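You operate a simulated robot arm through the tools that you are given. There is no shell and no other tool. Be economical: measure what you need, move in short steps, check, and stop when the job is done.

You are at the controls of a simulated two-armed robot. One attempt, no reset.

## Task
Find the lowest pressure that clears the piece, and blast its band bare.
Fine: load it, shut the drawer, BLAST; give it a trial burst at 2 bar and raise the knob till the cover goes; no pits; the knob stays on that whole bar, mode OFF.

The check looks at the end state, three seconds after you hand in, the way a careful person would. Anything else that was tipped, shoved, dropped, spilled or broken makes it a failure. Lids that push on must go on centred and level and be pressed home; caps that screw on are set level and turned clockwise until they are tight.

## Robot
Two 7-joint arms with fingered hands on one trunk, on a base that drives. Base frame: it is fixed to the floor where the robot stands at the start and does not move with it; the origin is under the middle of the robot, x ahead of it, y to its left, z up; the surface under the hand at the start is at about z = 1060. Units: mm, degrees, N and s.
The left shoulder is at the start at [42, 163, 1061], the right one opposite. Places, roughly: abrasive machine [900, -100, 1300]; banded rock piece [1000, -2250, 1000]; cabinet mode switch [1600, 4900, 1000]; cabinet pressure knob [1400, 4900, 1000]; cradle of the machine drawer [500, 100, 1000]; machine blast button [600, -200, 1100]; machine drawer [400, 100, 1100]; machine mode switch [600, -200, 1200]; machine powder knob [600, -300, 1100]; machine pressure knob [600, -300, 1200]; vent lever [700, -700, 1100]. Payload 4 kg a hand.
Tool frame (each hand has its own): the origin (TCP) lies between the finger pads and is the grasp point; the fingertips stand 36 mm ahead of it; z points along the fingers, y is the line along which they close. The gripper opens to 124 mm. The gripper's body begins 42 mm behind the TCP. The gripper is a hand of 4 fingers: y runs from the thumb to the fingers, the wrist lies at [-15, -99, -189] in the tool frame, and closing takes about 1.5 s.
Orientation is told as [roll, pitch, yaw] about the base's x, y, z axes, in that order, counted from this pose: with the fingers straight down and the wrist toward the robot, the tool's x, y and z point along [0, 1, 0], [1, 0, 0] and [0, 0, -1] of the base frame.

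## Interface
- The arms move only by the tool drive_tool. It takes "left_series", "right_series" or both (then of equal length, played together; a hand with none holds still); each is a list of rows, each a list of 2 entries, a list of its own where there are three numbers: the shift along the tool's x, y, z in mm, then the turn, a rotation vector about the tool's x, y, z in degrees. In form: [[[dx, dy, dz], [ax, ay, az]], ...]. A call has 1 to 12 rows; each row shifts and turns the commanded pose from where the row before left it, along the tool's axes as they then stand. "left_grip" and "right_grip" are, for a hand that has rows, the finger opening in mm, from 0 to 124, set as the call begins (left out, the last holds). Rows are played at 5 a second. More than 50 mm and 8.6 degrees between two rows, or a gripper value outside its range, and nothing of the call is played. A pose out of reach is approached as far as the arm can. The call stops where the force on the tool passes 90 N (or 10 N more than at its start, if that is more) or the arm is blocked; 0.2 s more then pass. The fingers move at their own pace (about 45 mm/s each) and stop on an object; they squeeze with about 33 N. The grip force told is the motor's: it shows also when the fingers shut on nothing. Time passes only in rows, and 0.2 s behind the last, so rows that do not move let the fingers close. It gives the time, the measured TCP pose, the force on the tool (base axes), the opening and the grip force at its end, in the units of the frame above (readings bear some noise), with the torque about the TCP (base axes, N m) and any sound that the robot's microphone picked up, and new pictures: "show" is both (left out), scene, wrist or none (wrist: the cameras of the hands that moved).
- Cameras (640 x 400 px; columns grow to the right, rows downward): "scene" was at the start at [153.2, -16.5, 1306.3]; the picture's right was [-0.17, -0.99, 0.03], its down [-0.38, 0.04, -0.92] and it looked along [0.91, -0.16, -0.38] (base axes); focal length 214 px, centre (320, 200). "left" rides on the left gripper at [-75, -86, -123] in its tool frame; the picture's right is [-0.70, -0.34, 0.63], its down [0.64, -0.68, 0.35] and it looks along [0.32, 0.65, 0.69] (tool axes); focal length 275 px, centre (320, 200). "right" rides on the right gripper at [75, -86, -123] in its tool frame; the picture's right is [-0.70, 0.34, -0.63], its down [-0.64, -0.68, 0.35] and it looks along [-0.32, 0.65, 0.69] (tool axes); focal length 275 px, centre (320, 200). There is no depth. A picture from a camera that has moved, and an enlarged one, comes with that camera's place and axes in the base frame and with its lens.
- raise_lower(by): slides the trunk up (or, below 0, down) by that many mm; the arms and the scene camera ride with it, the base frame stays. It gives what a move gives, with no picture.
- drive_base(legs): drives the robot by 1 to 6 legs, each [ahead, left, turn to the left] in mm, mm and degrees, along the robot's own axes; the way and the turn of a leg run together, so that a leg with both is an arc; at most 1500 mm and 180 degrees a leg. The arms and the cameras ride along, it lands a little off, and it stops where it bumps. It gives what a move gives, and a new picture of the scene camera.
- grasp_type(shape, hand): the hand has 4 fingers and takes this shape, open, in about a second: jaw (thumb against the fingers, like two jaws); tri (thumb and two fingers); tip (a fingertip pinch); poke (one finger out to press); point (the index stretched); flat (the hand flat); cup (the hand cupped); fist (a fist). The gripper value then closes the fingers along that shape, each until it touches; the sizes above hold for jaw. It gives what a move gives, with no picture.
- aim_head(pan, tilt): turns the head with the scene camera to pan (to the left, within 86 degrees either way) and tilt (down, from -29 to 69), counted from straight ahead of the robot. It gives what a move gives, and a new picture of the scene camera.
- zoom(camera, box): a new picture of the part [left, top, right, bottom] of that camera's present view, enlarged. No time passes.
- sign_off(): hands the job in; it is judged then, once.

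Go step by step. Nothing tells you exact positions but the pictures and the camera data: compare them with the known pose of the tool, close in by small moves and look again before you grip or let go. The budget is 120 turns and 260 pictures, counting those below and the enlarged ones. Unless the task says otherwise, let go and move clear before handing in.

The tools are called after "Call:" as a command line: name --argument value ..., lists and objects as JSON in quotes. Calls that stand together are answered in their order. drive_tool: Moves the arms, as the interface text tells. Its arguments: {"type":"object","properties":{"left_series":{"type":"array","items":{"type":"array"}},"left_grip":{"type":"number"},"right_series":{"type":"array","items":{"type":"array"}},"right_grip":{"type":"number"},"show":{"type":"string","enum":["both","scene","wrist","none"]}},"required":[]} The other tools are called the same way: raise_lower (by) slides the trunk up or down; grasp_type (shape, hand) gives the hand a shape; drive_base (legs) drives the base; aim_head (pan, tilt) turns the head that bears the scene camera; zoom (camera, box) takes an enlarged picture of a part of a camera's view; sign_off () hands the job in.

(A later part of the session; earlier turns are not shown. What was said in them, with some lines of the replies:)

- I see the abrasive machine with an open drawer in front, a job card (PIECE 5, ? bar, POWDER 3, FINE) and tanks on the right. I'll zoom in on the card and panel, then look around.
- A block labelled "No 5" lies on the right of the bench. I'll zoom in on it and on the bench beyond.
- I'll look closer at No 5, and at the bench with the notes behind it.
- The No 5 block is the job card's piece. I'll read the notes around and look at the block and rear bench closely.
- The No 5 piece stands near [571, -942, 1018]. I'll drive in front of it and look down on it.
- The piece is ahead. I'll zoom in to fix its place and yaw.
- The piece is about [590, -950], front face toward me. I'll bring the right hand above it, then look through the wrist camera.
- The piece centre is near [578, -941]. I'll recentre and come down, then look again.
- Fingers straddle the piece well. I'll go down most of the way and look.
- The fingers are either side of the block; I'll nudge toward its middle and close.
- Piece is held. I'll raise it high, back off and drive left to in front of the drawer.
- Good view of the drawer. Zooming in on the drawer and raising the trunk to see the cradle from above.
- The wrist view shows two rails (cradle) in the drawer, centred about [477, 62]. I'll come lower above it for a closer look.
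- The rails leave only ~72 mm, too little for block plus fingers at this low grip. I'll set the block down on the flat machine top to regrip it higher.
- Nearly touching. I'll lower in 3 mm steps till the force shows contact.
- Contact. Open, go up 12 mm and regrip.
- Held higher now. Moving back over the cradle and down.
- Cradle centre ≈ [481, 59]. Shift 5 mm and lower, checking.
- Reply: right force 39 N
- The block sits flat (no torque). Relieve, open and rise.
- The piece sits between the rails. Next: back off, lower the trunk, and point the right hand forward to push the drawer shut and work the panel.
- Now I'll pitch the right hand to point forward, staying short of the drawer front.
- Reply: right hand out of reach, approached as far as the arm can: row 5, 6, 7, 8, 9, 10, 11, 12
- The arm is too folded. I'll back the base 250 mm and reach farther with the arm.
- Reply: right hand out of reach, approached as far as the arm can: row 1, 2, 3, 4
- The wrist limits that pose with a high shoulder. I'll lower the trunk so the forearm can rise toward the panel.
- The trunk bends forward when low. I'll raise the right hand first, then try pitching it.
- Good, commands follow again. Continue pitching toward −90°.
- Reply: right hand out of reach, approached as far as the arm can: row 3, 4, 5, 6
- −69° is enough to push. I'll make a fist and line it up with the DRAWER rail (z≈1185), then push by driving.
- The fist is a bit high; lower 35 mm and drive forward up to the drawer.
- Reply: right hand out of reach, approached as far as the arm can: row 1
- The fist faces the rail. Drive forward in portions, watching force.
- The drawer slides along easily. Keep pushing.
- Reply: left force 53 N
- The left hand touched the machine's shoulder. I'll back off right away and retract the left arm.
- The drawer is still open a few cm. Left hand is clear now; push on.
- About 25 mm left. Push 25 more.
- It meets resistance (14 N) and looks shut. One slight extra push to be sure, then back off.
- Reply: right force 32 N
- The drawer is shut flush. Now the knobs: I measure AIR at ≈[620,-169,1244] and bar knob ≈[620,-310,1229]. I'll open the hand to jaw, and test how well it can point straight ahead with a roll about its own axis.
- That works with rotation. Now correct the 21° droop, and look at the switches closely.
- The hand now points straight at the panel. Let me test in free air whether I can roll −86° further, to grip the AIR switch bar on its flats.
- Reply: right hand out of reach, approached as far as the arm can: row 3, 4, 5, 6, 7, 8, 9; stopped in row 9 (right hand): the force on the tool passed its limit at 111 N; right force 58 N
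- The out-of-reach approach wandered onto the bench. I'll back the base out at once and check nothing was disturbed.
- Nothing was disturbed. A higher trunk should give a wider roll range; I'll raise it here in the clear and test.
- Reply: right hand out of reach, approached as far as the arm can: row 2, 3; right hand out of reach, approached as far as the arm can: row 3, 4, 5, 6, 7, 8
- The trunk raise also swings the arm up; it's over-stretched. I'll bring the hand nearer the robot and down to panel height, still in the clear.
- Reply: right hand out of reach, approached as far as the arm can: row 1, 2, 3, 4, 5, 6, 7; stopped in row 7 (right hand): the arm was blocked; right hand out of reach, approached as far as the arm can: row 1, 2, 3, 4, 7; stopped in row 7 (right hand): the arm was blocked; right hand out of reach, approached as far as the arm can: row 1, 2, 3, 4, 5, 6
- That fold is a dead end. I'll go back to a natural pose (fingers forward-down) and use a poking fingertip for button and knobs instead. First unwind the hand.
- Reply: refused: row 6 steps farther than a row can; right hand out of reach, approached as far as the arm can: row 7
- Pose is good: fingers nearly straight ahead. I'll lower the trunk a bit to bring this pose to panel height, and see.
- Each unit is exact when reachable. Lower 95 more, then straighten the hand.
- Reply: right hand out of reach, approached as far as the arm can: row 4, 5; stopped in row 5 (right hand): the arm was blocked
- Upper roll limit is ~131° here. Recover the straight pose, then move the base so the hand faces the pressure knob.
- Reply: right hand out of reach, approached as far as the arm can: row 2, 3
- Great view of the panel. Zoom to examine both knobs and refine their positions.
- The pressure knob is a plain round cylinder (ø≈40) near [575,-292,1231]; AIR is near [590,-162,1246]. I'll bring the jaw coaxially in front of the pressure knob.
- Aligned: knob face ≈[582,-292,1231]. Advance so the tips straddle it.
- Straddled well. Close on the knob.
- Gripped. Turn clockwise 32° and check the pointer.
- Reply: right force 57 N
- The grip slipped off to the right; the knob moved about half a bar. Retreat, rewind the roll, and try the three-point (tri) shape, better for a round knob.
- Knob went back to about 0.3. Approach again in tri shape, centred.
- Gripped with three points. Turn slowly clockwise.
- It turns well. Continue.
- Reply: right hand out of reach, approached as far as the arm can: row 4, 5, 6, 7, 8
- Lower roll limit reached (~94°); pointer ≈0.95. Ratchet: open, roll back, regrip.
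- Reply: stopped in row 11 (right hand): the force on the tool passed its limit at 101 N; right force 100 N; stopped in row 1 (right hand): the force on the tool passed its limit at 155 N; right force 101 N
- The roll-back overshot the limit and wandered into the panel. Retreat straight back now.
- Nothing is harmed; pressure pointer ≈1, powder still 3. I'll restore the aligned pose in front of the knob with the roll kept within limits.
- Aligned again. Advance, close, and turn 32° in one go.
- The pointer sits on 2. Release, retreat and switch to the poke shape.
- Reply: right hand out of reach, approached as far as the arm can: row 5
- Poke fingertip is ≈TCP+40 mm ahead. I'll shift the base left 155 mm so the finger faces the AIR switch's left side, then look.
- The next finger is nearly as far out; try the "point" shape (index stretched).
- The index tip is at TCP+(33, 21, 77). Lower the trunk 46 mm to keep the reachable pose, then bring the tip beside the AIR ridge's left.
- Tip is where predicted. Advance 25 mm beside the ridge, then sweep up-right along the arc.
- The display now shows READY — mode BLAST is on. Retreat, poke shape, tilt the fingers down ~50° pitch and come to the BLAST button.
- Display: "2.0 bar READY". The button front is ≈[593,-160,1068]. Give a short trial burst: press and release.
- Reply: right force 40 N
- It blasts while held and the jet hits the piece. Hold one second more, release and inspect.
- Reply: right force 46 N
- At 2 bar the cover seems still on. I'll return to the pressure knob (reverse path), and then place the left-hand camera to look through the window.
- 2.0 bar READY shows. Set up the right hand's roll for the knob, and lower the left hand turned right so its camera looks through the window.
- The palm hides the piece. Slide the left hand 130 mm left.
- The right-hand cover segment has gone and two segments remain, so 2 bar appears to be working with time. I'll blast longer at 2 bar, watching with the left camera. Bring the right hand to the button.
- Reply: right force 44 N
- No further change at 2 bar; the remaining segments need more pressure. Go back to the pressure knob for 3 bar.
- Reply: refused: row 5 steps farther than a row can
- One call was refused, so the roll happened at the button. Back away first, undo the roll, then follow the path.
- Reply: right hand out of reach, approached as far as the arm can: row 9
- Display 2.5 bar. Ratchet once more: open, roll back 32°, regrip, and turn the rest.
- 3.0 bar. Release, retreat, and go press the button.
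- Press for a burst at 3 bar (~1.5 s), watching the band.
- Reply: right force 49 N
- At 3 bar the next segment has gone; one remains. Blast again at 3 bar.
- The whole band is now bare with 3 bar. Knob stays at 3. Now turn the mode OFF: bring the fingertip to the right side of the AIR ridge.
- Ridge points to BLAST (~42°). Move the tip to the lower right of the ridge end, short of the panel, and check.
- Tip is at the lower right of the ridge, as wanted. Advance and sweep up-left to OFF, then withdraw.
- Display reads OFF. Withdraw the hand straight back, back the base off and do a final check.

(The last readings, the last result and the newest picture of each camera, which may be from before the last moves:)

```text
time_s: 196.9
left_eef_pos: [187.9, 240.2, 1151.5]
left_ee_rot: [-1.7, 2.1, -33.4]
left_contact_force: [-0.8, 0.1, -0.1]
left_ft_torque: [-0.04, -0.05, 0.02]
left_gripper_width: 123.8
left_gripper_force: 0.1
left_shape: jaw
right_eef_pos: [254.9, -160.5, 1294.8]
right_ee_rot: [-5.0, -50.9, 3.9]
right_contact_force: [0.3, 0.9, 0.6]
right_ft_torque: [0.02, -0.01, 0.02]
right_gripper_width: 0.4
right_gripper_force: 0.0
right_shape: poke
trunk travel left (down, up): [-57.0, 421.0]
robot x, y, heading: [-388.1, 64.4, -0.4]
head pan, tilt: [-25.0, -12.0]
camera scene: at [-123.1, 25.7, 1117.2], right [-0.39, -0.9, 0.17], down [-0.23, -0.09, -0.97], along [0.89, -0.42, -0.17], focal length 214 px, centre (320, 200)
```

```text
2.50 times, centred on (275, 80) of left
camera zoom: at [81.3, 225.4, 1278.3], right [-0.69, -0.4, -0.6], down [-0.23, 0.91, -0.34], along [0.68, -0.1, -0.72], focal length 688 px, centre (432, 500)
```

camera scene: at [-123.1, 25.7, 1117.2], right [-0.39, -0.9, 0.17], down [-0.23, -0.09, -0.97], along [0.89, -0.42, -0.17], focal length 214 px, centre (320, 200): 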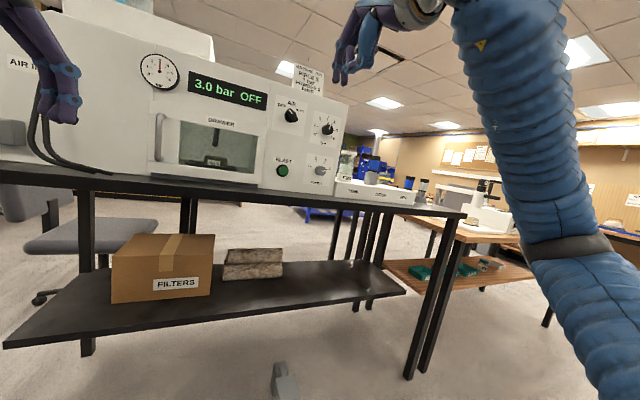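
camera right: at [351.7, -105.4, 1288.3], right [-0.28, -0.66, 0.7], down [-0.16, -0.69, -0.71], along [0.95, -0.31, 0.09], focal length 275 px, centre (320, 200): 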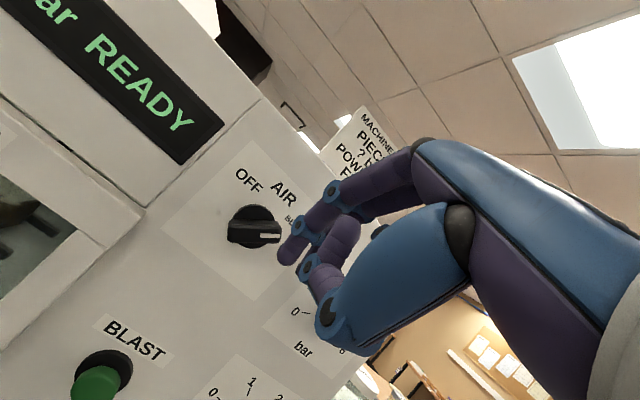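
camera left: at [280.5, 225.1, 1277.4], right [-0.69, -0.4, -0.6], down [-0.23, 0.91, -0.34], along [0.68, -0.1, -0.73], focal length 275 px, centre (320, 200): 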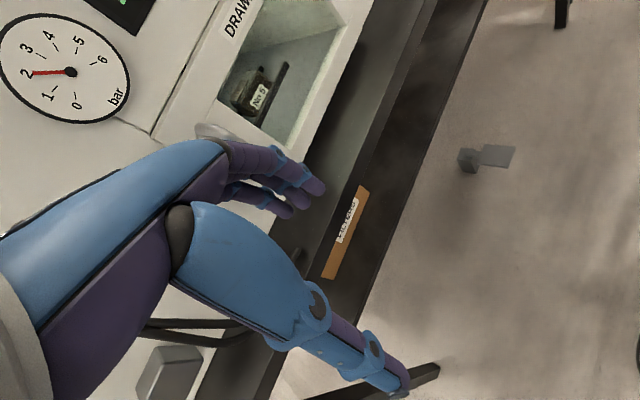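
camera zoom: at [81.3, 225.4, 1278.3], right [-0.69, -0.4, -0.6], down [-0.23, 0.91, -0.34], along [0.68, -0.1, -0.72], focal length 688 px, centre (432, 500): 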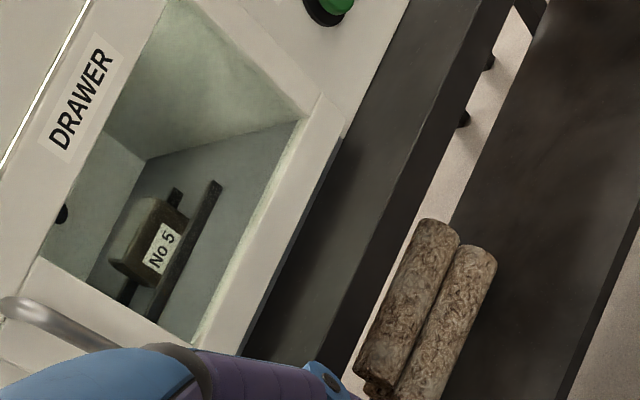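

The card's piece sits in the shut drawer with its band bare. The display reads 3.0 bar OFF, powder stays at 3, and both hands are clear, so I'm handing in.

Call:
sign_off

```text
The job is handed in.
```

I handed the job in: piece No 5's band is blasted bare. The knob stays at 3 bar, the lowest whole bar that cleared it, since about four seconds at 2 bar left two cover segments on. Mode is OFF and the drawer is shut.

I saw no pits through the window. My hands touched the machine front, bench and panel a few times on the way, peaking at about 155 N on the panel, and I saw nothing shifted or damaged.
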